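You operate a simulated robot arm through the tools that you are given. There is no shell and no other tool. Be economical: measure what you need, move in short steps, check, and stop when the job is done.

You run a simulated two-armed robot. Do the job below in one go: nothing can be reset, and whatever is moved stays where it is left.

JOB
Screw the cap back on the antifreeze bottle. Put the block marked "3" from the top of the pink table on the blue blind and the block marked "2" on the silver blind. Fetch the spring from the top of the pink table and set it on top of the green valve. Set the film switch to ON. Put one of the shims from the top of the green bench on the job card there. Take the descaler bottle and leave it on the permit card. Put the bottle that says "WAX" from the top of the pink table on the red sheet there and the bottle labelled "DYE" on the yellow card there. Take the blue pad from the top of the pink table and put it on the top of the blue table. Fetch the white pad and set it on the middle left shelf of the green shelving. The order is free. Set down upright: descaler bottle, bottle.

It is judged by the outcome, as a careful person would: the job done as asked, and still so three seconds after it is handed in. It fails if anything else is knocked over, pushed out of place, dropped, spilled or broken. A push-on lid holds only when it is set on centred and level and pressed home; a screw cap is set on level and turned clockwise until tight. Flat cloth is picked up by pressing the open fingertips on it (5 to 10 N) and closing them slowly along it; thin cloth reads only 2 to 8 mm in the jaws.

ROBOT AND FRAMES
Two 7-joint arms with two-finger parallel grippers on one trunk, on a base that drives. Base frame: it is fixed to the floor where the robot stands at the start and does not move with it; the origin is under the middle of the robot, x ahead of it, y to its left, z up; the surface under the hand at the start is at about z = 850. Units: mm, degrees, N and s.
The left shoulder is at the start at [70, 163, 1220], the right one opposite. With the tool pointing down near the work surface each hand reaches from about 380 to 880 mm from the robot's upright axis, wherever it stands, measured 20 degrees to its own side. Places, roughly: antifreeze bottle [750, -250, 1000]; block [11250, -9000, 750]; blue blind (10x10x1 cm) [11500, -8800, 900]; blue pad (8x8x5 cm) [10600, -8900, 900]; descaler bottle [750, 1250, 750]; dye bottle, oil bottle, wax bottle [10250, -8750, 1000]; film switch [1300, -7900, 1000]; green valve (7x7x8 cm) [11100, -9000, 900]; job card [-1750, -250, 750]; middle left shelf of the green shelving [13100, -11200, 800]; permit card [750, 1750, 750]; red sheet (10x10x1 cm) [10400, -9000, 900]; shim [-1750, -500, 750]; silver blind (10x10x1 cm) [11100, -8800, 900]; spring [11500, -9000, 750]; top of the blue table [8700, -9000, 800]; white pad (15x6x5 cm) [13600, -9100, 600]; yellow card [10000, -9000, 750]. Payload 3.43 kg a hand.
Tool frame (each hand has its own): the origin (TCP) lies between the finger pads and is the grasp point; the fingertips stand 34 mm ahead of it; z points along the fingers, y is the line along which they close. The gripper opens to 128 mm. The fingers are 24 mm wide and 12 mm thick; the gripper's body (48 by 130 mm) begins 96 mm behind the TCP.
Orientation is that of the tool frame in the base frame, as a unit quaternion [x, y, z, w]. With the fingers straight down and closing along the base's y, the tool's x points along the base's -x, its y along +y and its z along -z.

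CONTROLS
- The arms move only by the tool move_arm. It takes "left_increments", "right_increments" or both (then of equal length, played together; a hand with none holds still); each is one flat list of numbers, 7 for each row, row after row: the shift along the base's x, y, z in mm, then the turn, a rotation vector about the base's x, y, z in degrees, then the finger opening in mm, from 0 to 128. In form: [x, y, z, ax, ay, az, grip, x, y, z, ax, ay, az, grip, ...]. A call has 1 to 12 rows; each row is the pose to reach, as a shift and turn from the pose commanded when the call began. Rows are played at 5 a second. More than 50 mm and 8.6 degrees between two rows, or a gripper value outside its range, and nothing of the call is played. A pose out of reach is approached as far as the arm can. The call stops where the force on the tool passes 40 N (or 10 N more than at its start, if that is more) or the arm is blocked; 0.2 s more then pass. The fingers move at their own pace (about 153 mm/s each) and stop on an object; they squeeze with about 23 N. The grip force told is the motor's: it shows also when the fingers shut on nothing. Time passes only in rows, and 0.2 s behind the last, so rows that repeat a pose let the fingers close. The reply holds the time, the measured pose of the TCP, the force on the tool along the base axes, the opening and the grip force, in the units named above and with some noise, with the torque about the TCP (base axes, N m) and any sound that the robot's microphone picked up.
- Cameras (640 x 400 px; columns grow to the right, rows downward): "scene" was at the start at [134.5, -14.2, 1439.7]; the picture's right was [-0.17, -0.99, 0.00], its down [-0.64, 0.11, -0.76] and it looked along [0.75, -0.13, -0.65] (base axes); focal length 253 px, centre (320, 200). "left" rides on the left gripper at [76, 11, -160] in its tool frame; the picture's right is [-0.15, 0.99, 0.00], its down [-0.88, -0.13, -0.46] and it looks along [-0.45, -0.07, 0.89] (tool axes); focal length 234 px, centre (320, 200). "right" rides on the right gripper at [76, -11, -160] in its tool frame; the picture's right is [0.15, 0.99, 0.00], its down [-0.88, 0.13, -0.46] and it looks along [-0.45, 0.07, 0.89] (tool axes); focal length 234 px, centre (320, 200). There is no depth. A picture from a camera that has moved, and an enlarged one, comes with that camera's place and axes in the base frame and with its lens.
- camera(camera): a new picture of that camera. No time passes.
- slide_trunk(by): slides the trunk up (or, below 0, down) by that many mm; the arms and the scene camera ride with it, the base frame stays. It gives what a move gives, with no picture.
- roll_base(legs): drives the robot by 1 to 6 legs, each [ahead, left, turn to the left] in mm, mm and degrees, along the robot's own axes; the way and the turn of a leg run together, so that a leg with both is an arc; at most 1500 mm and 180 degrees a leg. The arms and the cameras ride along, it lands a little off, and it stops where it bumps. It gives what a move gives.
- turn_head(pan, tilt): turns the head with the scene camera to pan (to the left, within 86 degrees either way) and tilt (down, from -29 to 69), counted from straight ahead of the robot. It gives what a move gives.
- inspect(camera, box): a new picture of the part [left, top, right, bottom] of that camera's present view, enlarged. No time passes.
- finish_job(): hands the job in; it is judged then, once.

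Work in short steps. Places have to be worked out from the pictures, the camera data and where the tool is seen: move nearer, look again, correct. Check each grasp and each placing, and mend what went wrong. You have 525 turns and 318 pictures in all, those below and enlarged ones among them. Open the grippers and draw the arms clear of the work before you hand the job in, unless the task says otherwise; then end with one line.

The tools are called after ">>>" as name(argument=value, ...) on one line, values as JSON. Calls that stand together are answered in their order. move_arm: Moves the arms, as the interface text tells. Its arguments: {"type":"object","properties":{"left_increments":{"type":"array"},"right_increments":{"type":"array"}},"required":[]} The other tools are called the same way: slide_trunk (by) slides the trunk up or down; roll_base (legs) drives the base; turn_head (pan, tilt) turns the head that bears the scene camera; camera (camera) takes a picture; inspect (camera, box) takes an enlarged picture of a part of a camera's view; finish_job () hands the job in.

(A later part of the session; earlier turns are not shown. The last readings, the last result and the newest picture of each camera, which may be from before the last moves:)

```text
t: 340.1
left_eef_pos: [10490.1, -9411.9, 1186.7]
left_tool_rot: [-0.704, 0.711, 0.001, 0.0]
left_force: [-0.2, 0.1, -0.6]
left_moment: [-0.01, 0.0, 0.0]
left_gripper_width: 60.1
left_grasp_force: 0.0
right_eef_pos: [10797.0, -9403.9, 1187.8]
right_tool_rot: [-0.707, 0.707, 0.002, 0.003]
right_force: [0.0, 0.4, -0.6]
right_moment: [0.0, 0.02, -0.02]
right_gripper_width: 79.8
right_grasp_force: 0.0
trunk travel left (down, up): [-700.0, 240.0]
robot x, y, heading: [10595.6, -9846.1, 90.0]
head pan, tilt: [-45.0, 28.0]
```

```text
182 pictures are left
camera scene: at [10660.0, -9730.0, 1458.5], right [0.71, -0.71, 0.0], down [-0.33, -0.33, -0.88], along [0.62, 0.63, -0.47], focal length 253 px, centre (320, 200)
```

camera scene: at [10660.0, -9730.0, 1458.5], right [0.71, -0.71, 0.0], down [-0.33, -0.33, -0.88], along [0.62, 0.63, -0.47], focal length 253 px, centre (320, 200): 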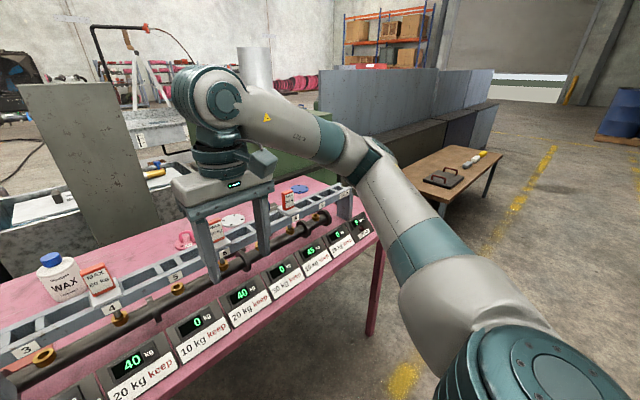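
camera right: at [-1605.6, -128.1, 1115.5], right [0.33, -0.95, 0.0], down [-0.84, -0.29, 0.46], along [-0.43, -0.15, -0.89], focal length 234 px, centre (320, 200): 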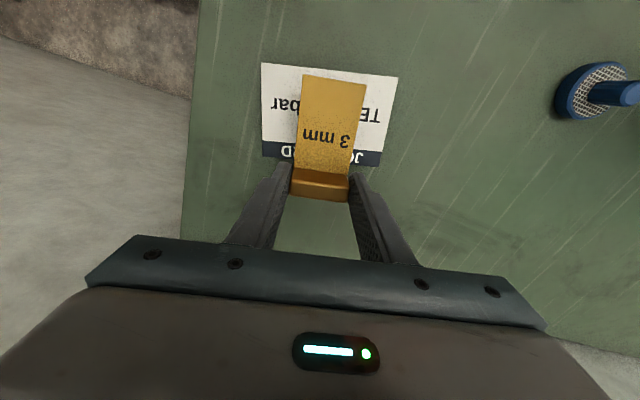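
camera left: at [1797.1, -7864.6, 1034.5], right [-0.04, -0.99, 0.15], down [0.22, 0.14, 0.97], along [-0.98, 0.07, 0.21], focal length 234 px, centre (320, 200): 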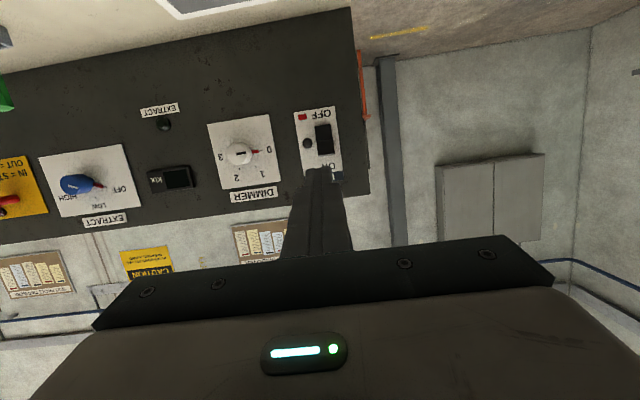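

The targets sit behind a rack on this table; I'll reach over from the south. Move ahead 250 mm and survey.

>>> roll_base(legs=[[250, 0, 0]])

>>> turn_head(pan=0, tilt=38)

>>> camera(camera="scene")

>>> camera(camera="left")

>>> camera(camera="right")

```text
t: 342.0
left_eef_pos: [10490.1, -9158.2, 1187.1]
left_tool_rot: [-0.704, 0.711, 0.001, -0.001]
left_force: [0.0, 0.9, 0.8]
left_moment: [0.02, 0.01, 0.03]
left_gripper_width: 60.2
left_grasp_force: 0.1
right_eef_pos: [10797.0, -9150.7, 1187.6]
right_tool_rot: [-0.706, 0.709, 0.002, 0.002]
right_force: [-0.5, -0.4, 0.0]
right_moment: [0.0, 0.02, 0.01]
right_gripper_width: 80.0
right_grasp_force: 0.0
trunk travel left (down, up): [-700.0, 240.0]
robot x, y, heading: [10593.0, -9592.0, 89.7]
head pan, tilt: [-45.0, 28.0]
```

```text
t: 343.1
left_eef_pos: [10491.7, -9157.7, 1186.7]
left_tool_rot: [-0.703, 0.711, 0.0, 0.0]
left_force: [-0.8, 1.1, 0.0]
left_moment: [0.0, -0.02, -0.01]
left_gripper_width: 60.2
left_grasp_force: 0.0
right_eef_pos: [10797.9, -9150.0, 1187.0]
right_tool_rot: [-0.706, 0.708, 0.001, 0.002]
right_force: [0.7, 0.2, -1.4]
right_moment: [0.01, 0.0, 0.01]
right_gripper_width: 80.1
right_grasp_force: 0.0
trunk travel left (down, up): [-700.0, 240.0]
robot x, y, heading: [10597.7, -9593.0, 90.1]
head pan, tilt: [0.0, 38.0]
```

```text
181 pictures are left
camera scene: at [10595.4, -9454.9, 1442.9], right [1.0, 0.0, 0.0], down [0.0, -0.62, -0.79], along [0.0, 0.79, -0.62], focal length 253 px, centre (320, 200)
```

scene: 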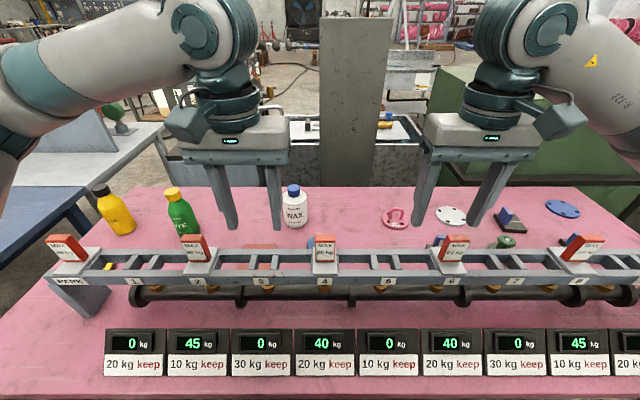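

```text
180 pictures are left
camera left: at [10478.9, -9232.9, 1346.6], right [-0.99, 0.16, 0.0], down [0.14, 0.88, 0.46], along [0.07, 0.45, -0.89], focal length 234 px, centre (320, 200)
```

left: 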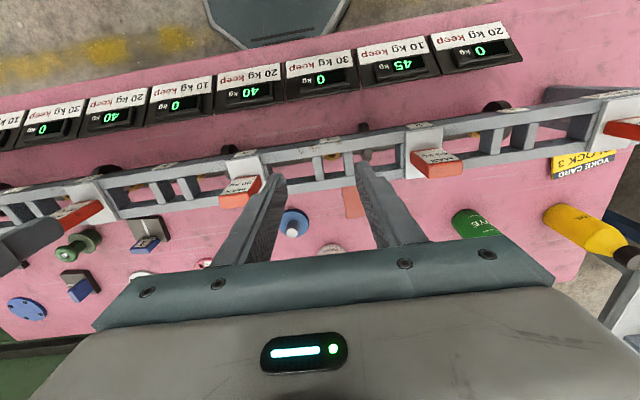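

```text
179 pictures are left
camera right: at [10809.4, -9226.8, 1346.4], right [-0.99, -0.14, 0.0], down [-0.13, 0.88, 0.46], along [-0.06, 0.45, -0.89], focal length 234 px, centre (320, 200)
```

right: 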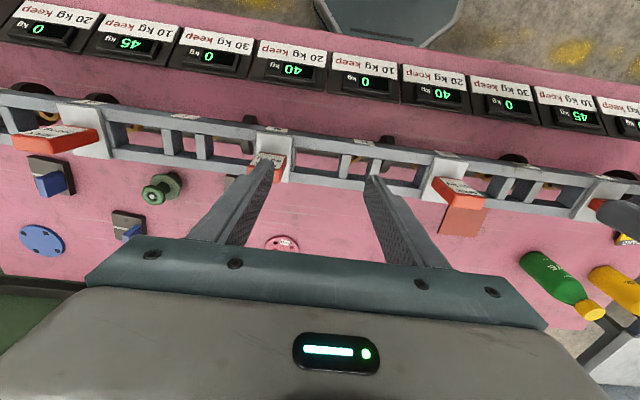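

>>> inspect(camera="scene", box=[370, 180, 640, 300])

>>> inspect(camera="scene", box=[40, 170, 340, 310])

>>> inspect(camera="right", box=[0, 80, 320, 280])

```text
2.37 times, centred on (505, 240) of scene
camera zoom: at [10595.4, -9454.9, 1442.9], right [1.0, 0.0, 0.0], down [0.0, -0.62, -0.79], along [0.0, 0.79, -0.62], focal length 600 px, centre (-118, 105)
```

zoom: 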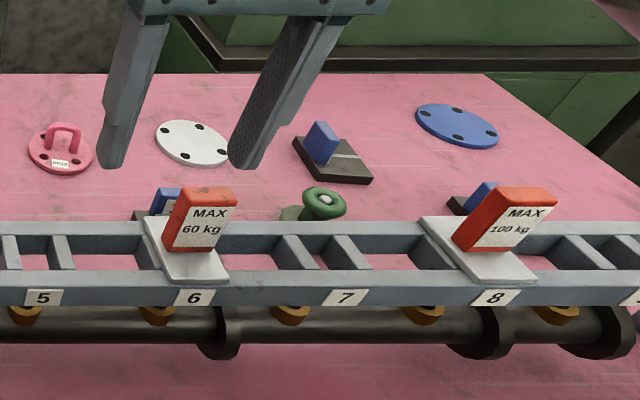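

```text
2.13 times, centred on (190, 240) of scene
camera zoom: at [10595.4, -9454.9, 1442.9], right [1.0, 0.0, 0.0], down [0.0, -0.62, -0.79], along [0.0, 0.79, -0.62], focal length 540 px, centre (597, 115)
```

zoom: 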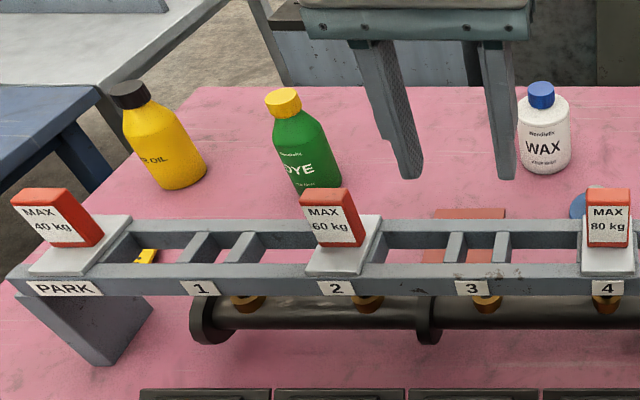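

```text
2.00 times, centred on (160, 180) of right
camera zoom: at [10809.4, -9226.8, 1346.4], right [-0.99, -0.14, 0.0], down [-0.13, 0.88, 0.46], along [-0.06, 0.45, -0.89], focal length 468 px, centre (640, 240)
```

zoom: 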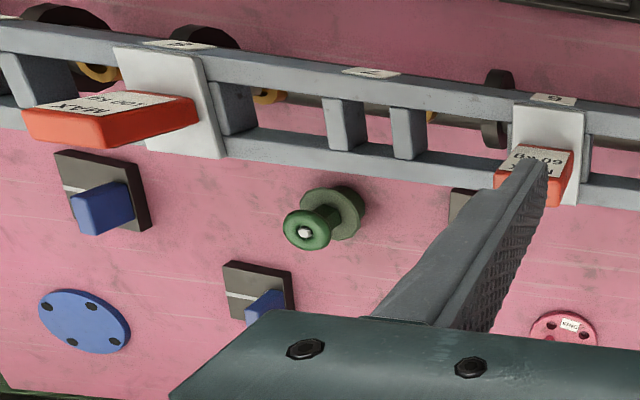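

Move both hands further over the table to look down behind the rack.

>>> move_arm(left_increments=[-10, 45, 5, 0, 0, 0, 60, -20, 90, 10, 0, 0, 0, 60, -30, 130, 15, 0, 0, 0, 60, -40, 170, 20, 0, 0, 0, 60], right_increments=[30, 35, 5, 0, 0, 0, 80, 60, 70, 10, 0, 0, 0, 80, 90, 105, 15, 0, 0, 0, 80, 120, 140, 20, 0, 0, 0, 80])

>>> camera(camera="left")

>>> camera(camera="right")

```text
t: 344.1
left_eef_pos: [10452.2, -8985.1, 1203.0]
left_tool_rot: [-0.703, 0.711, 0.0, -0.001]
left_force: [-0.5, 1.2, -0.4]
left_moment: [-0.01, -0.01, -0.03]
left_gripper_width: 59.7
left_grasp_force: 0.1
right_eef_pos: [10921.6, -9005.8, 1208.6]
right_tool_rot: [-0.706, 0.709, 0.0, 0.0]
right_force: [0.3, 0.8, -0.4]
right_moment: [-0.04, 0.02, 0.0]
right_gripper_width: 80.1
right_grasp_force: 0.0
trunk travel left (down, up): [-700.0, 240.0]
robot x, y, heading: [10599.6, -9593.3, 90.0]
head pan, tilt: [0.0, 38.0]
```

```text
175 pictures are left
camera left: at [10440.0, -9060.7, 1364.1], right [-0.99, 0.16, 0.0], down [0.14, 0.88, 0.45], along [0.07, 0.45, -0.89], focal length 234 px, centre (320, 200)
```

left: 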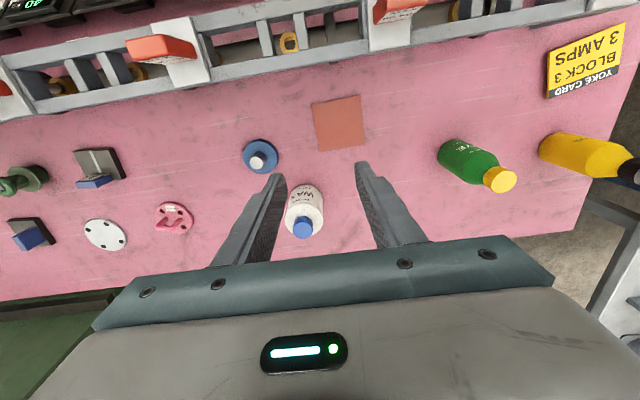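

```text
174 pictures are left
camera right: at [10932.6, -9082.5, 1366.9], right [-0.99, -0.14, 0.0], down [-0.13, 0.88, 0.46], along [-0.06, 0.45, -0.89], focal length 234 px, centre (320, 200)
```

right: 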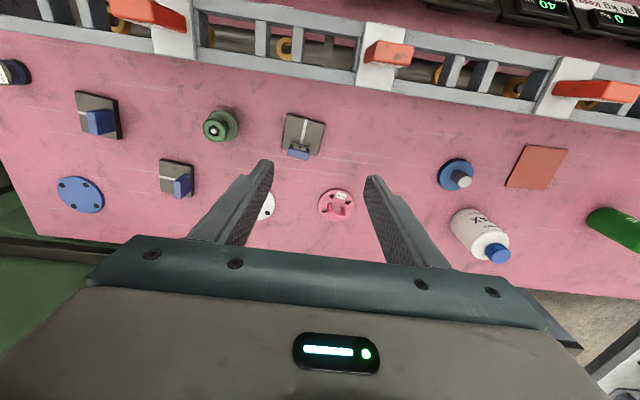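

>>> inspect(camera="right", box=[0, 50, 200, 220])

>>> inspect(camera="right", box=[190, 90, 390, 230])

>>> inspect(camera="left", box=[0, 130, 140, 260])

```text
2.35 times, centred on (100, 135) of right
camera zoom: at [10932.6, -9082.5, 1366.9], right [-0.99, -0.14, 0.0], down [-0.13, 0.88, 0.46], along [-0.06, 0.45, -0.89], focal length 551 px, centre (838, 353)
```

zoom: 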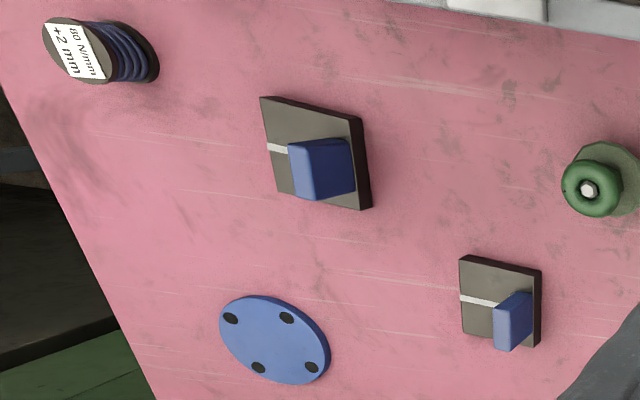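

```text
2.86 times, centred on (290, 160) of right
camera zoom: at [10932.6, -9082.5, 1366.9], right [-0.99, -0.14, 0.0], down [-0.13, 0.88, 0.46], along [-0.06, 0.45, -0.89], focal length 669 px, centre (406, 314)
```

zoom: 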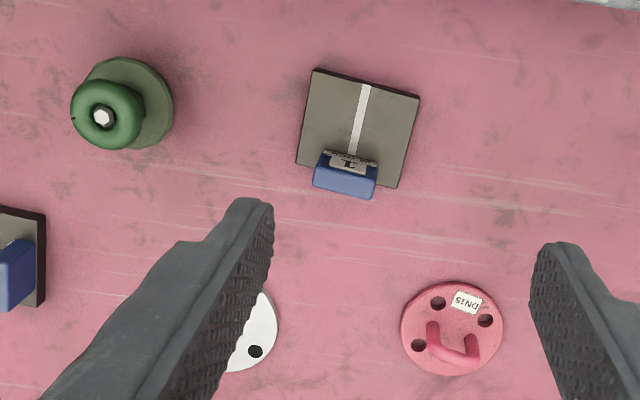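

```text
3.08 times, centred on (70, 195) of left
camera zoom: at [10440.0, -9060.7, 1364.1], right [-0.99, 0.16, 0.0], down [0.14, 0.88, 0.45], along [0.07, 0.45, -0.89], focal length 720 px, centre (1089, 215)
```

zoom: 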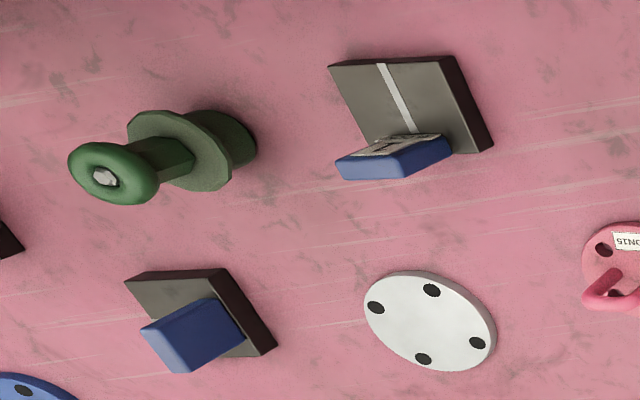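

Blocks A/B/C (dark plates with blue tags) need their labels read, and the spring is at the far east end. Roll right 550 mm for a better view.

>>> roll_base(legs=[[0, -550, 0]])

>>> camera(camera="right")

>>> camera(camera="left")

>>> camera(camera="scene")

```text
t: 347.3
left_eef_pos: [10999.7, -8987.1, 1203.9]
left_tool_rot: [-0.705, 0.71, 0.0, 0.0]
left_force: [0.4, -0.2, -0.2]
left_moment: [0.0, -0.05, 0.0]
left_gripper_width: 60.0
left_grasp_force: 0.0
right_eef_pos: [11467.7, -9006.8, 1208.9]
right_tool_rot: [-0.707, 0.708, 0.001, 0.002]
right_force: [0.7, 0.3, -0.5]
right_moment: [-0.02, 0.02, 0.01]
right_gripper_width: 80.0
right_grasp_force: 0.1
trunk travel left (down, up): [-700.0, 240.0]
robot x, y, heading: [11146.1, -9590.4, 90.1]
head pan, tilt: [0.0, 38.0]
```

```text
170 pictures are left
camera right: at [11479.1, -9083.0, 1368.3], right [-0.99, -0.14, 0.0], down [-0.13, 0.88, 0.46], along [-0.07, 0.45, -0.89], focal length 234 px, centre (320, 200)
```

right: 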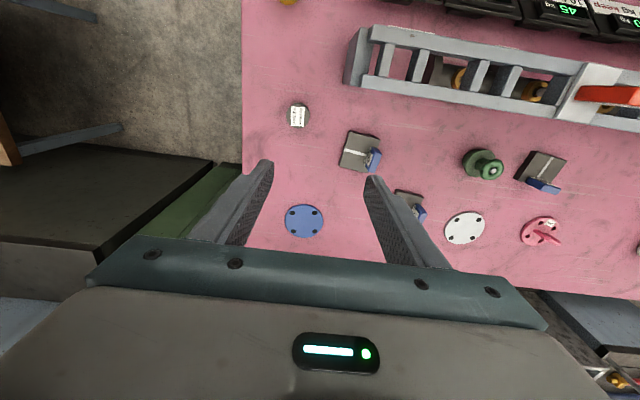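

```text
169 pictures are left
camera left: at [10987.3, -9062.7, 1365.0], right [-0.99, 0.15, 0.0], down [0.14, 0.88, 0.46], along [0.07, 0.45, -0.89], focal length 234 px, centre (320, 200)
```

left: 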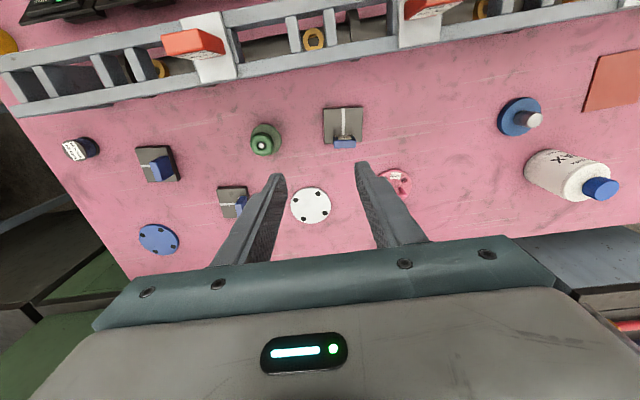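

```text
168 pictures are left
camera scene: at [11144.4, -9453.8, 1442.9], right [1.0, 0.0, 0.0], down [0.0, -0.62, -0.79], along [0.0, 0.79, -0.62], focal length 253 px, centre (320, 200)
```

scene: 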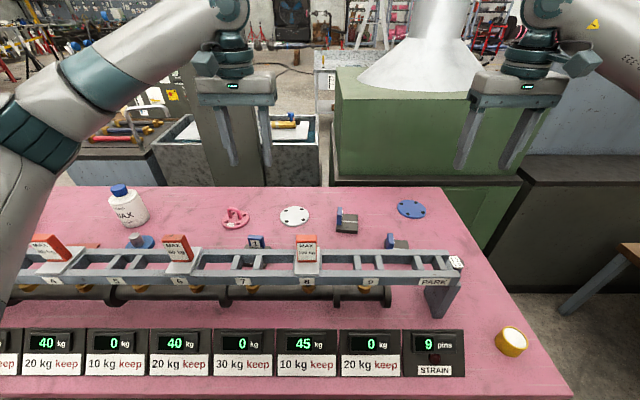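

>>> inspect(camera="right", box=[280, 90, 450, 240])

>>> inspect(camera="right", box=[440, 130, 580, 250])

>>> inspect(camera="scene", box=[210, 190, 470, 300])

```text
2.67 times, centred on (365, 165) of right
camera zoom: at [11479.1, -9083.0, 1368.3], right [-0.99, -0.14, 0.0], down [-0.13, 0.88, 0.46], along [-0.07, 0.45, -0.89], focal length 624 px, centre (200, 293)
```

zoom: 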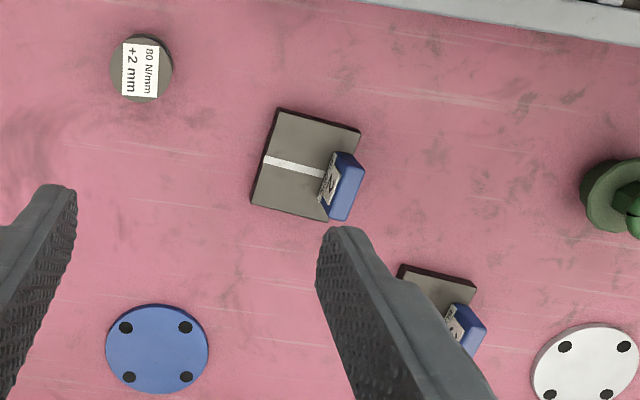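

```text
3.33 times, centred on (510, 190) of right
camera zoom: at [11479.1, -9083.0, 1368.3], right [-0.99, -0.14, 0.0], down [-0.13, 0.88, 0.46], along [-0.07, 0.45, -0.89], focal length 781 px, centre (-313, 233)
```

zoom: 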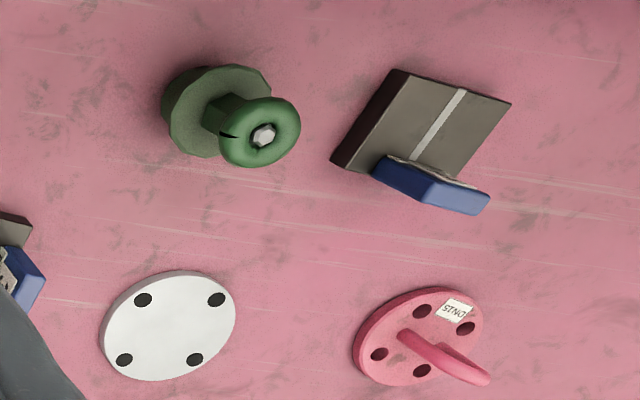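

```text
2.46 times, centred on (340, 245) of scene
camera zoom: at [11144.4, -9453.8, 1442.9], right [1.0, 0.0, 0.0], down [0.0, -0.62, -0.79], along [0.0, 0.79, -0.62], focal length 624 px, centre (271, 89)
```

zoom: 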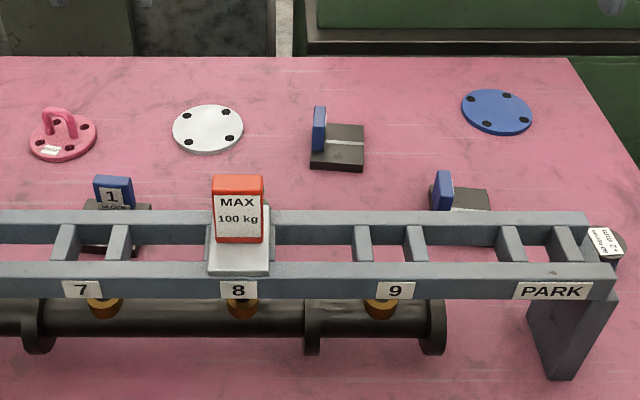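

Block at the west is "1". Zoom in on the labels of the other two.

>>> inspect(camera="right", box=[350, 135, 390, 175])

>>> inspect(camera="right", box=[390, 185, 430, 225])

```text
10.00 times, centred on (370, 155) of right
camera zoom: at [11479.1, -9083.0, 1368.3], right [-0.99, -0.14, 0.0], down [-0.13, 0.88, 0.46], along [-0.07, 0.45, -0.89], focal length 2342 px, centre (-180, 650)
```

zoom: 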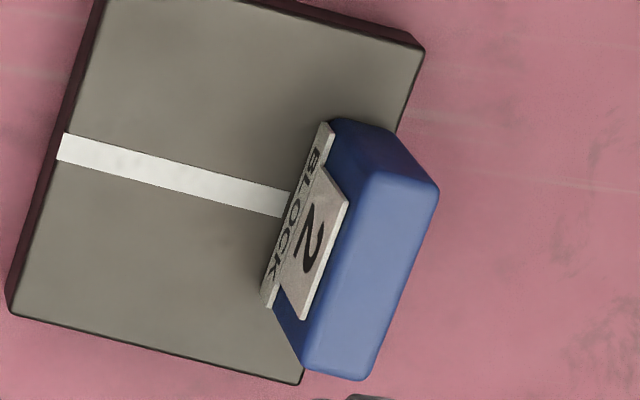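

```text
10.00 times, centred on (410, 205) of right
camera zoom: at [11479.1, -9083.0, 1368.3], right [-0.99, -0.14, 0.0], down [-0.13, 0.88, 0.46], along [-0.07, 0.45, -0.89], focal length 2342 px, centre (-580, 150)
```

zoom: 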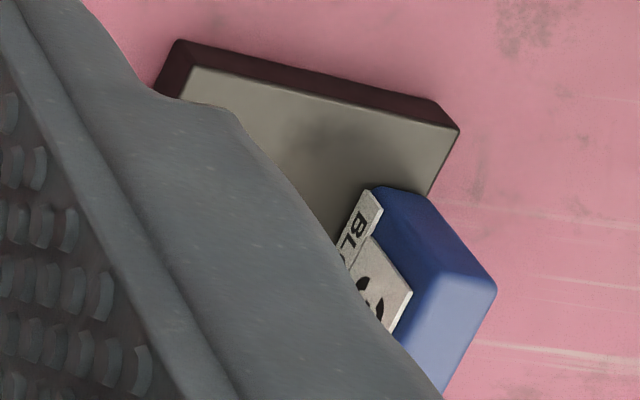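

Labels: the block near the rack is "2", the other (≈(11202,-8845)) is "3". Blue blind ≈(11471,-8760), silver ≈(11054,-8797), valve top ≈(11112,-8972,925), spring ≈(11512,-9014). Move 30 mm closer and bring the right hand over block 3, yawed -12.7°.

>>> roll_base(legs=[[30, 0, 0]])

>>> move_arm(right_increments=[-45, 20, 0, 0, 0, -4, 60, -90, 40, 0, 0, 0, -8, 50, -135, 60, -5, 0, 0, -12.5, 50, -180, 80, -20, 0, 0, -12.5, 50, -222, 100, -40, 0, 0, -12.5, 50, -264, 125, -60, 0, 0, -12.5, 50, -264, 128, -100, 0, 0, -12.5, 50], left_increments=[-30, -20, 0, 0, 0, 0, 60, -60, -40, 0, 0, 0, 0, 60, -90, -60, 0, 0, 0, 0, 60, -120, -80, 0, 0, 0, 0, 60, -150, -100, 0, 0, 0, 0, 60, -160, -120, 0, 0, 0, 0, 60, -160, -120, 0, 0, 0, 0, 60])

>>> camera(camera="right")

>>> camera(camera="scene")

```text
t: 348.1
left_eef_pos: [10999.4, -8962.5, 1207.6]
left_tool_rot: [-0.704, 0.71, 0.002, 0.002]
left_force: [-0.4, -0.2, -0.2]
left_moment: [0.05, -0.01, 0.02]
left_gripper_width: 60.2
left_grasp_force: 0.1
right_eef_pos: [11467.6, -8983.0, 1212.2]
right_tool_rot: [-0.706, 0.708, 0.003, 0.004]
right_force: [0.7, -0.8, 0.5]
right_moment: [0.09, 0.02, -0.03]
right_gripper_width: 80.0
right_grasp_force: 0.0
trunk travel left (down, up): [-700.0, 240.0]
robot x, y, heading: [11144.0, -9562.4, 90.4]
head pan, tilt: [0.0, 38.0]
```

```text
refused: row 4 steps farther than a row can; nothing moved
```

```text
162 pictures are left
camera right: at [11479.9, -9060.0, 1370.9], right [-0.99, -0.14, 0.0], down [-0.13, 0.88, 0.46], along [-0.07, 0.46, -0.89], focal length 234 px, centre (320, 200)
```

right: 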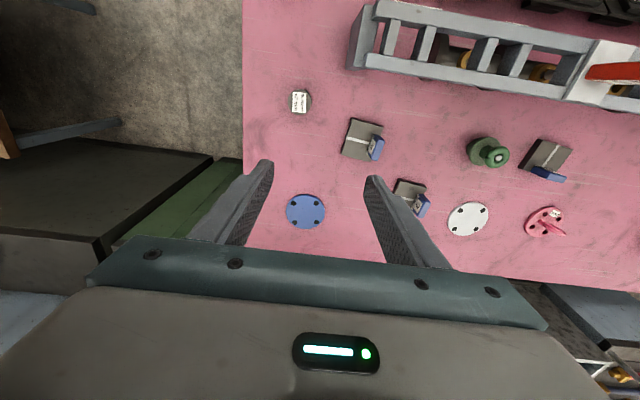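

```text
161 pictures are left
camera scene: at [11144.9, -9430.8, 1443.7], right [1.0, 0.0, 0.0], down [0.0, -0.61, -0.79], along [0.0, 0.79, -0.61], focal length 253 px, centre (320, 200)
```

scene: 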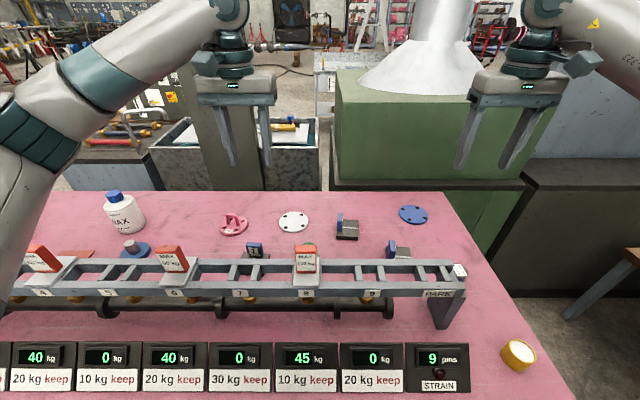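

The readings show a slight lean—the base may be touching the table. Back off 20 mm, then bring the right hand over block 3.

>>> roll_base(legs=[[-20, 0, -0.3]])

>>> move_arm(right_increments=[-42, 20, 0, 0, 0, -4, 60, -84, 40, 0, 0, 0, -8, 50, -126, 60, -5, 0, 0, -12.5, 50, -168, 80, -20, 0, 0, -12.5, 50, -205, 100, -40, 0, 0, -12.5, 50, -240, 125, -60, 0, 0, -12.5, 50, -264, 138, -100, 0, 0, -12.5, 50], left_increments=[-30, -20, 0, 0, 0, 0, 60, -60, -40, 0, 0, 0, 0, 60, -90, -60, 0, 0, 0, 0, 60, -120, -80, 0, 0, 0, 0, 60, -150, -100, 0, 0, 0, 0, 60, -160, -120, 0, 0, 0, 0, 60, -160, -120, 0, 0, 0, 0, 60])

>>> camera(camera="right")

>>> camera(camera="scene")

```text
t: 348.9
left_eef_pos: [11002.1, -8971.6, 1201.7]
left_tool_rot: [-0.703, 0.711, -0.002, -0.002]
left_force: [0.0, 0.0, -0.1]
left_moment: [-0.09, 0.0, -0.02]
left_gripper_width: 59.9
left_grasp_force: 0.1
right_eef_pos: [11468.4, -8992.8, 1207.4]
right_tool_rot: [-0.705, 0.709, 0.001, 0.0]
right_force: [0.4, 0.2, -0.5]
right_moment: [-0.07, 0.01, 0.03]
right_gripper_width: 80.0
right_grasp_force: 0.1
trunk travel left (down, up): [-700.0, 240.0]
robot x, y, heading: [11145.6, -9581.5, 90.0]
head pan, tilt: [0.0, 38.0]
```

```text
t: 350.5
left_eef_pos: [10841.1, -9096.1, 1206.2]
left_tool_rot: [-0.702, 0.712, -0.001, -0.001]
left_force: [0.4, -0.5, 0.3]
left_moment: [-0.04, 0.02, 0.01]
left_gripper_width: 60.0
left_grasp_force: 0.1
right_eef_pos: [11204.3, -8858.0, 1104.6]
right_tool_rot: [-0.623, 0.782, 0.001, 0.002]
right_force: [0.2, -0.4, -0.3]
right_moment: [-0.02, 0.02, -0.01]
right_gripper_width: 49.8
right_grasp_force: 0.1
trunk travel left (down, up): [-700.0, 240.0]
robot x, y, heading: [11149.9, -9578.9, 89.9]
head pan, tilt: [0.0, 38.0]
```

```text
160 pictures are left
camera right: at [11200.3, -8934.6, 1264.0], right [-1.0, 0.08, 0.0], down [0.07, 0.89, 0.46], along [0.04, 0.46, -0.89], focal length 234 px, centre (320, 200)
```

right: 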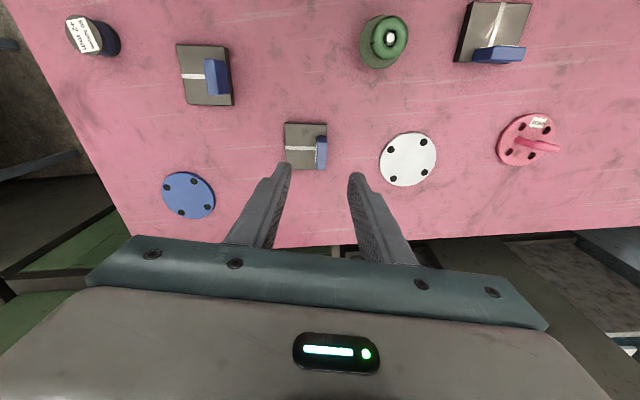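

```text
159 pictures are left
camera scene: at [11144.8, -9441.8, 1442.7], right [1.0, 0.0, 0.0], down [0.0, -0.62, -0.79], along [0.0, 0.79, -0.62], focal length 253 px, centre (320, 200)
```

scene: 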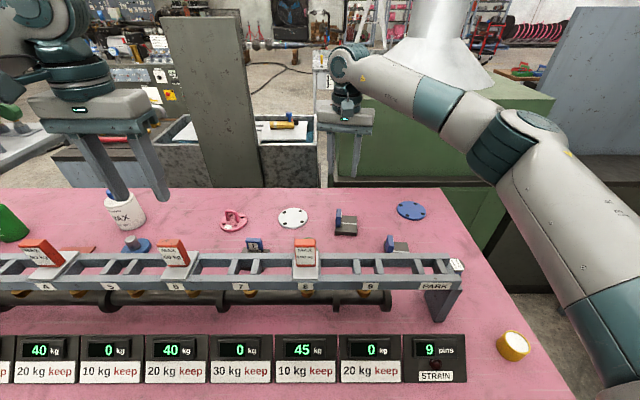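

>>> inspect(camera="right", box=[260, 100, 380, 200])

>>> inspect(camera="scene", box=[270, 130, 450, 260])

```text
4.00 times, centred on (320, 150) of right
camera zoom: at [11200.3, -8934.6, 1264.0], right [-1.0, 0.08, 0.0], down [0.07, 0.89, 0.46], along [0.04, 0.46, -0.89], focal length 937 px, centre (320, 400)
```

zoom: 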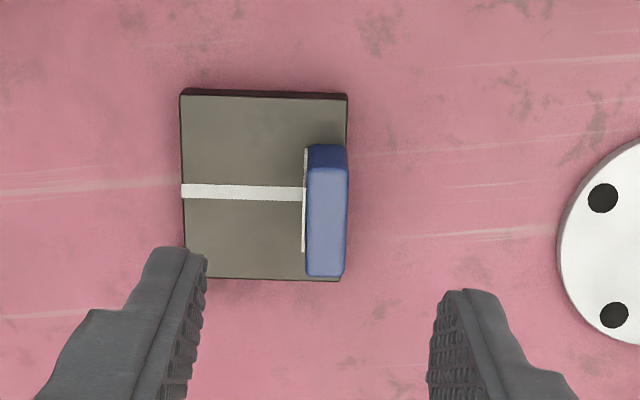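

```text
3.08 times, centred on (360, 195) of scene
camera zoom: at [11144.8, -9441.8, 1442.7], right [1.0, 0.0, 0.0], down [0.0, -0.62, -0.79], along [0.0, 0.79, -0.62], focal length 779 px, centre (197, 215)
```

zoom: 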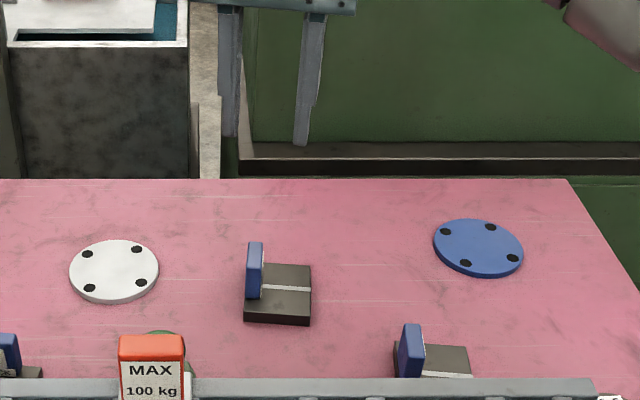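

Tag of block 3 is at ≈(11206,-8834). Move over it and descend partway, then re-check height.

>>> move_arm(right_increments=[2, 12, -30, 0, 0, 0, 50, 2, 24, -70, 0, 0, 0, 50, 2, 24, -110, 0, 0, 0, 50, 2, 24, -145, 0, 0, 0, 50])

>>> camera(camera="right")

>>> inspect(camera="scene", box=[290, 150, 410, 250])

```text
t: 351.5
left_eef_pos: [10840.4, -9095.2, 1206.2]
left_tool_rot: [-0.703, 0.711, -0.001, -0.001]
left_force: [-0.3, 0.4, -0.1]
left_moment: [0.01, 0.0, -0.01]
left_gripper_width: 60.0
left_grasp_force: 0.1
right_eef_pos: [11208.4, -8835.4, 963.1]
right_tool_rot: [-0.623, 0.782, 0.001, 0.002]
right_force: [0.6, 0.0, -0.6]
right_moment: [-0.01, -0.01, -0.02]
right_gripper_width: 49.9
right_grasp_force: 0.0
trunk travel left (down, up): [-700.0, 240.0]
robot x, y, heading: [11148.6, -9579.5, 90.0]
head pan, tilt: [0.0, 38.0]
```

```text
156 pictures are left
camera right: at [11203.0, -8912.2, 1122.0], right [-1.0, 0.08, 0.0], down [0.07, 0.89, 0.46], along [0.04, 0.46, -0.89], focal length 234 px, centre (320, 200)
```

right: 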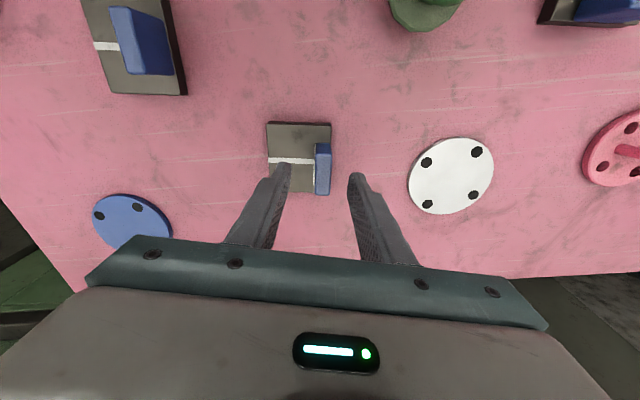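

```text
4.00 times, centred on (350, 200) of scene
camera zoom: at [11145.2, -9443.0, 1442.8], right [1.0, 0.0, 0.0], down [0.0, -0.62, -0.79], along [0.0, 0.79, -0.62], focal length 1013 px, centre (200, 200)
```

zoom: 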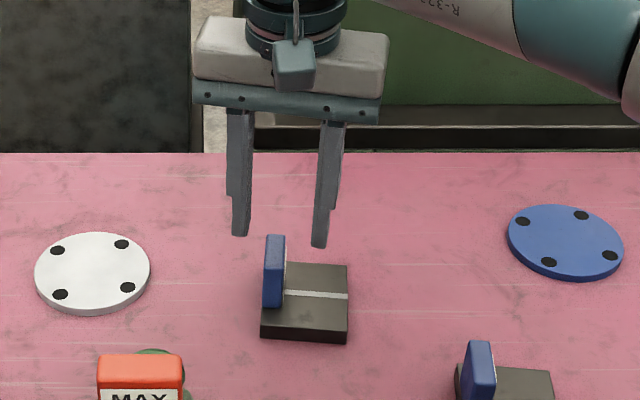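

Cross-checking, the tips (z≈929) are level with the tag top, so this table is at z≈880. Descend 20 mm with the tag between the fingers and close.

>>> move_arm(right_increments=[-1, 0, -7, 0, 0, 0, 50, -1, 0, -14, 0, 0, 0, 50, -1, 0, -20, 0, 0, 0, 50])

>>> inspect(camera="scene", box=[310, 170, 390, 240])

>>> inspect(camera="right", box=[260, 100, 380, 200])

```text
t: 352.3
left_eef_pos: [10842.1, -9096.9, 1205.4]
left_tool_rot: [-0.703, 0.711, 0.0, -0.001]
left_force: [0.4, 0.2, 0.2]
left_moment: [-0.02, 0.02, -0.02]
left_gripper_width: 60.0
left_grasp_force: 0.1
right_eef_pos: [11207.7, -8837.4, 944.6]
right_tool_rot: [-0.623, 0.782, 0.002, 0.001]
right_force: [0.6, -0.1, -0.1]
right_moment: [0.0, 0.04, -0.03]
right_gripper_width: 49.9
right_grasp_force: 0.1
trunk travel left (down, up): [-700.0, 240.0]
robot x, y, heading: [11143.2, -9583.0, 89.7]
head pan, tilt: [0.0, 38.0]
```

```text
5.71 times, centred on (350, 205) of scene
camera zoom: at [11145.4, -9444.4, 1443.0], right [1.0, 0.0, 0.0], down [0.0, -0.62, -0.79], along [0.0, 0.79, -0.62], focal length 1447 px, centre (149, 171)
```

zoom: 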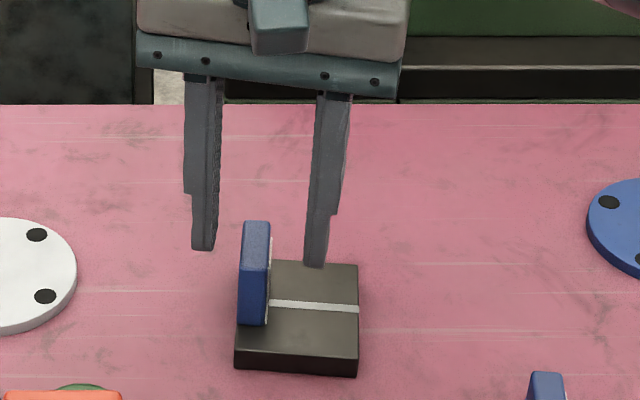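

```text
4.00 times, centred on (320, 150) of right
camera zoom: at [11202.3, -8913.7, 1103.4], right [-1.0, 0.08, 0.0], down [0.07, 0.89, 0.46], along [0.04, 0.46, -0.89], focal length 937 px, centre (320, 400)
```

zoom: 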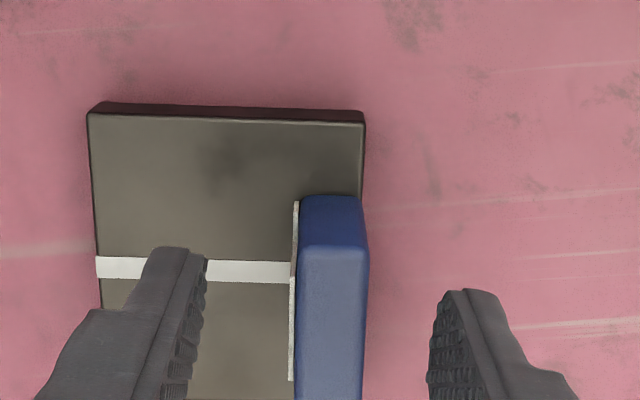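

East finger is over the plate, tag between fingers. Lower 7 mm more and close.

>>> move_arm(right_increments=[-3, -3, -4, 0, 0, 0, 50, -3, -3, -7, 0, 0, 0, 50, -3, -3, -7, 0, 0, 0, 25, -3, -3, -7, 0, 0, 0, 5, -3, -3, -7, 0, 0, 0, 5])

>>> inspect(camera="scene", box=[310, 170, 390, 240])

```text
t: 353.5
left_eef_pos: [10840.0, -9097.1, 1205.8]
left_tool_rot: [-0.703, 0.711, 0.0, -0.002]
left_force: [-0.2, 0.4, 0.0]
left_moment: [0.0, 0.02, -0.02]
left_gripper_width: 60.0
left_grasp_force: 0.0
right_eef_pos: [11204.7, -8839.2, 938.0]
right_tool_rot: [-0.623, 0.782, 0.001, 0.002]
right_force: [0.5, 0.3, 0.1]
right_moment: [0.24, -0.09, -0.04]
right_gripper_width: 15.6
right_grasp_force: 23.2
trunk travel left (down, up): [-700.0, 240.0]
robot x, y, heading: [11144.6, -9580.5, 90.0]
head pan, tilt: [0.0, 38.0]
```

```text
5.71 times, centred on (350, 205) of scene
camera zoom: at [11145.3, -9444.2, 1442.9], right [1.0, 0.0, 0.0], down [0.0, -0.62, -0.79], along [0.0, 0.79, -0.62], focal length 1447 px, centre (149, 171)
```

zoom: 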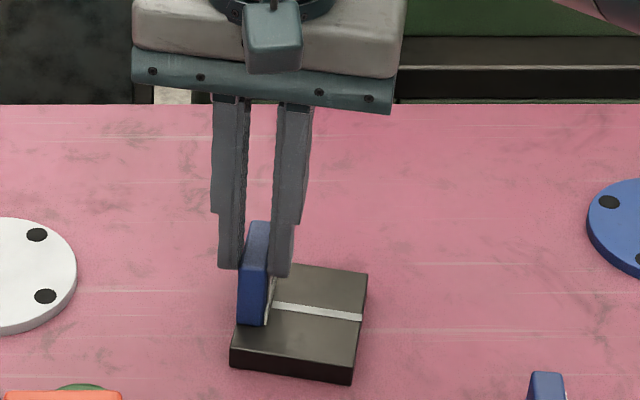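

Fingers hold the north end of the tag. Open, shift 14 mm south, and regrip.

>>> move_arm(right_increments=[0, 0, 0, 0, 0, 0, 45, 0, 0, 0, 0, 0, 0, 45, 0, -7, 0, 0, 0, 0, 45, 0, -14, 0, 0, 0, 0, 45, 0, -14, 0, 0, 0, 0, 25, 0, -14, 0, 0, 0, 0, 5, 0, -14, 0, 0, 0, 0, 5])

>>> inspect(camera="scene", box=[310, 170, 390, 240])

```text
t: 355.1
left_eef_pos: [10840.9, -9097.7, 1205.7]
left_tool_rot: [-0.702, 0.712, 0.001, 0.0]
left_force: [0.3, -0.1, -1.0]
left_moment: [0.0, 0.02, 0.02]
left_gripper_width: 60.0
left_grasp_force: 0.1
right_eef_pos: [11204.4, -8853.8, 936.2]
right_tool_rot: [-0.623, 0.782, 0.001, 0.001]
right_force: [-0.6, -1.1, -0.5]
right_moment: [0.0, 0.02, 0.03]
right_gripper_width: 15.8
right_grasp_force: 22.9
trunk travel left (down, up): [-700.0, 240.0]
robot x, y, heading: [11146.4, -9579.5, 89.7]
head pan, tilt: [0.0, 38.0]
```

```text
5.71 times, centred on (350, 205) of scene
camera zoom: at [11145.2, -9444.3, 1442.9], right [1.0, 0.0, 0.0], down [0.0, -0.62, -0.79], along [0.0, 0.79, -0.62], focal length 1447 px, centre (149, 171)
```

zoom: 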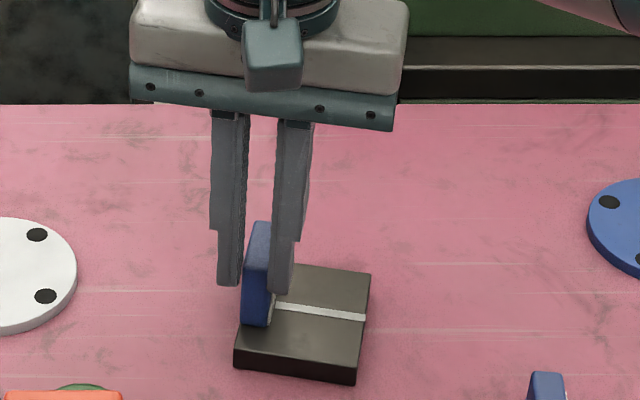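

Well centred on the tag. Lift 60 mm.

>>> move_arm(right_increments=[0, 0, 20, 0, 0, 0, 5, 0, 0, 50, 0, 0, 0, 5, 0, 0, 80, 0, 0, 0, 5])

>>> camera(camera="right")

>>> inspect(camera="scene", box=[290, 130, 450, 250])

```text
t: 355.9
left_eef_pos: [10841.9, -9098.3, 1205.4]
left_tool_rot: [-0.703, 0.712, 0.001, 0.0]
left_force: [-0.6, 0.1, 0.3]
left_moment: [0.0, 0.01, 0.03]
left_gripper_width: 60.1
left_grasp_force: 0.1
right_eef_pos: [11205.6, -8854.7, 1015.5]
right_tool_rot: [-0.623, 0.783, 0.0, 0.002]
right_force: [-0.4, 0.4, -5.4]
right_moment: [-0.09, 0.16, -0.01]
right_gripper_width: 15.9
right_grasp_force: 22.7
trunk travel left (down, up): [-700.0, 240.0]
robot x, y, heading: [11144.4, -9582.3, 89.8]
head pan, tilt: [0.0, 38.0]
```

```text
150 pictures are left
camera right: at [11200.3, -8930.8, 1174.4], right [-1.0, 0.08, 0.0], down [0.07, 0.89, 0.46], along [0.04, 0.46, -0.89], focal length 234 px, centre (320, 200)
```

right: 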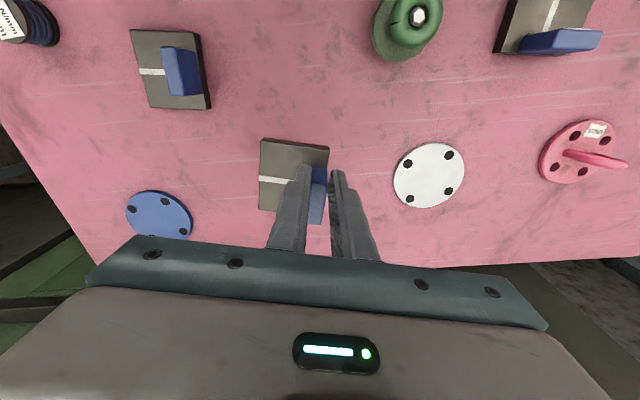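

```text
3.33 times, centred on (370, 190) of scene
camera zoom: at [11145.3, -9443.7, 1442.8], right [1.0, 0.0, 0.0], down [0.0, -0.62, -0.79], along [0.0, 0.79, -0.62], focal length 844 px, centre (153, 233)
```

zoom: 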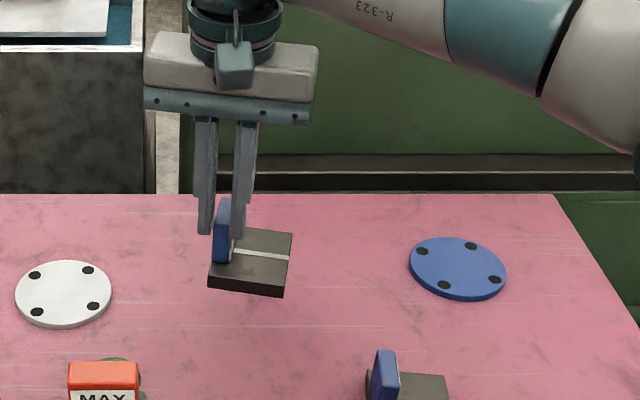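

Block 3 held. Carry it to over the blue blind (≈(11465,-8766)).

>>> move_arm(right_increments=[40, 16, 0, 0, 0, 0, 5, 80, 32, 0, 0, 0, 0, 5, 120, 48, 0, 0, 0, 0, 5, 160, 64, 0, 0, 0, 0, 5, 200, 80, 0, 0, 0, 0, 5, 232, 92, 0, 0, 0, 0, 5])

>>> camera(camera="right")

>>> inspect(camera="scene", box=[360, 140, 480, 240])

```text
t: 357.3
left_eef_pos: [10842.4, -9095.7, 1206.0]
left_tool_rot: [-0.703, 0.711, 0.001, -0.001]
left_force: [-0.3, 0.4, 0.4]
left_moment: [0.02, 0.0, -0.03]
left_gripper_width: 59.8
left_grasp_force: 0.1
right_eef_pos: [11437.4, -8760.8, 1013.9]
right_tool_rot: [-0.624, 0.782, 0.002, 0.001]
right_force: [-0.2, -0.3, -5.7]
right_moment: [-0.11, 0.14, 0.0]
right_gripper_width: 15.7
right_grasp_force: 22.5
trunk travel left (down, up): [-700.0, 240.0]
robot x, y, heading: [11146.3, -9582.4, 89.9]
head pan, tilt: [0.0, 38.0]
```

```text
148 pictures are left
camera right: at [11431.8, -8837.2, 1173.5], right [-1.0, 0.08, 0.0], down [0.07, 0.89, 0.46], along [0.04, 0.46, -0.89], focal length 234 px, centre (320, 200)
```

right: 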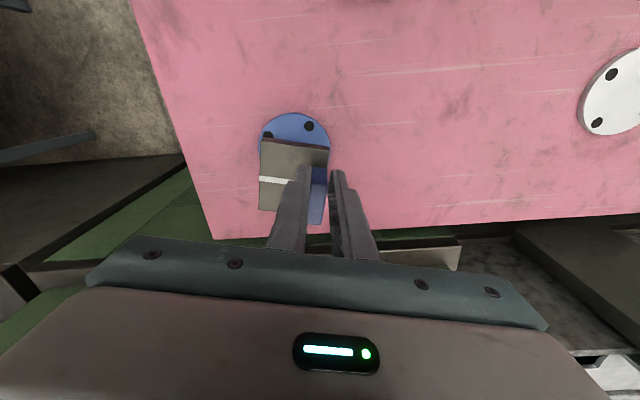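

```text
4.00 times, centred on (420, 190) of scene
camera zoom: at [11146.1, -9443.0, 1442.8], right [1.0, 0.0, 0.0], down [0.0, -0.62, -0.79], along [0.0, 0.79, -0.62], focal length 1013 px, centre (-80, 240)
```

zoom: 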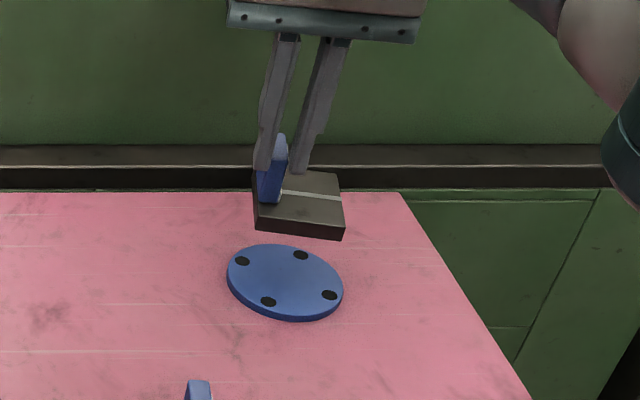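

Shift +9 in x and lower to just above the blind.

>>> move_arm(right_increments=[9, 0, -20, 0, 0, 0, 5, 9, 0, -40, 0, 0, 0, 5, 9, 0, -58, 0, 0, 0, 5])

>>> inspect(camera="right", box=[220, 80, 380, 240])

>>> inspect(camera="scene", box=[360, 140, 480, 240])

```text
t: 358.1
left_eef_pos: [10842.2, -9095.9, 1206.9]
left_tool_rot: [-0.703, 0.711, 0.0, -0.001]
left_force: [0.4, -0.5, 0.6]
left_moment: [0.02, -0.01, 0.01]
left_gripper_width: 60.0
left_grasp_force: 0.0
right_eef_pos: [11445.9, -8759.2, 957.2]
right_tool_rot: [-0.624, 0.782, 0.001, 0.001]
right_force: [0.2, -0.2, -5.6]
right_moment: [-0.14, 0.12, 0.01]
right_gripper_width: 16.0
right_grasp_force: 23.4
trunk travel left (down, up): [-700.0, 240.0]
robot x, y, heading: [11148.5, -9580.7, 90.2]
head pan, tilt: [0.0, 38.0]
```

```text
2.50 times, centred on (300, 160) of right
camera zoom: at [11440.9, -8837.1, 1116.2], right [-1.0, 0.08, 0.0], down [0.07, 0.89, 0.46], along [0.04, 0.46, -0.89], focal length 585 px, centre (370, 300)
```

zoom: 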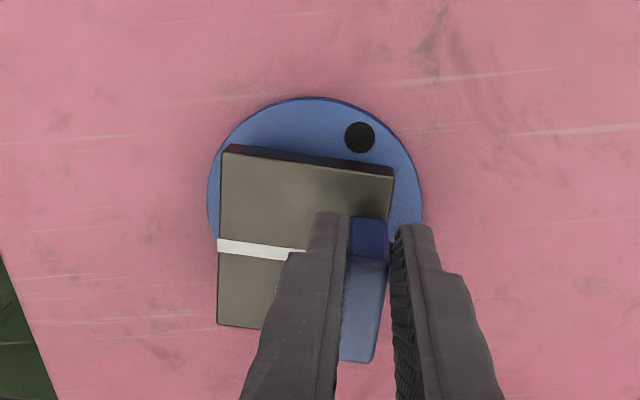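

```text
4.00 times, centred on (420, 190) of scene
camera zoom: at [11145.7, -9443.0, 1442.8], right [1.0, 0.0, 0.0], down [0.0, -0.62, -0.79], along [0.0, 0.79, -0.62], focal length 1013 px, centre (-80, 240)
```

zoom: 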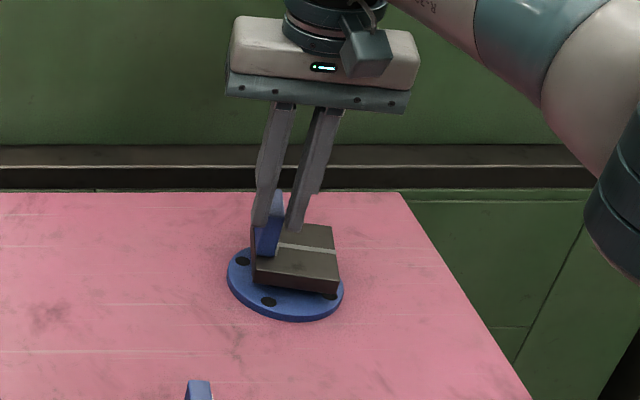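

Centred within a few mm. Shift 4 mm south and lower to contact.

>>> move_arm(right_increments=[0, -4, -4, 0, 0, 0, 5, 0, -4, -7, 0, 0, 0, 5, 0, -4, -10, 0, 0, 0, 5, 0, -4, -12, 0, 0, 0, 5])

```text
t: 359.1
left_eef_pos: [10841.8, -9096.4, 1207.2]
left_tool_rot: [-0.703, 0.711, -0.001, -0.001]
left_force: [-0.5, 1.0, -0.4]
left_moment: [0.02, 0.0, 0.0]
left_gripper_width: 60.0
left_grasp_force: 0.1
right_eef_pos: [11446.0, -8765.8, 947.0]
right_tool_rot: [-0.624, 0.781, 0.001, 0.002]
right_force: [-0.4, -0.3, -5.0]
right_moment: [-0.11, 0.15, -0.02]
right_gripper_width: 15.8
right_grasp_force: 23.0
trunk travel left (down, up): [-700.0, 240.0]
robot x, y, heading: [11144.9, -9586.9, 89.5]
head pan, tilt: [0.0, 38.0]
```

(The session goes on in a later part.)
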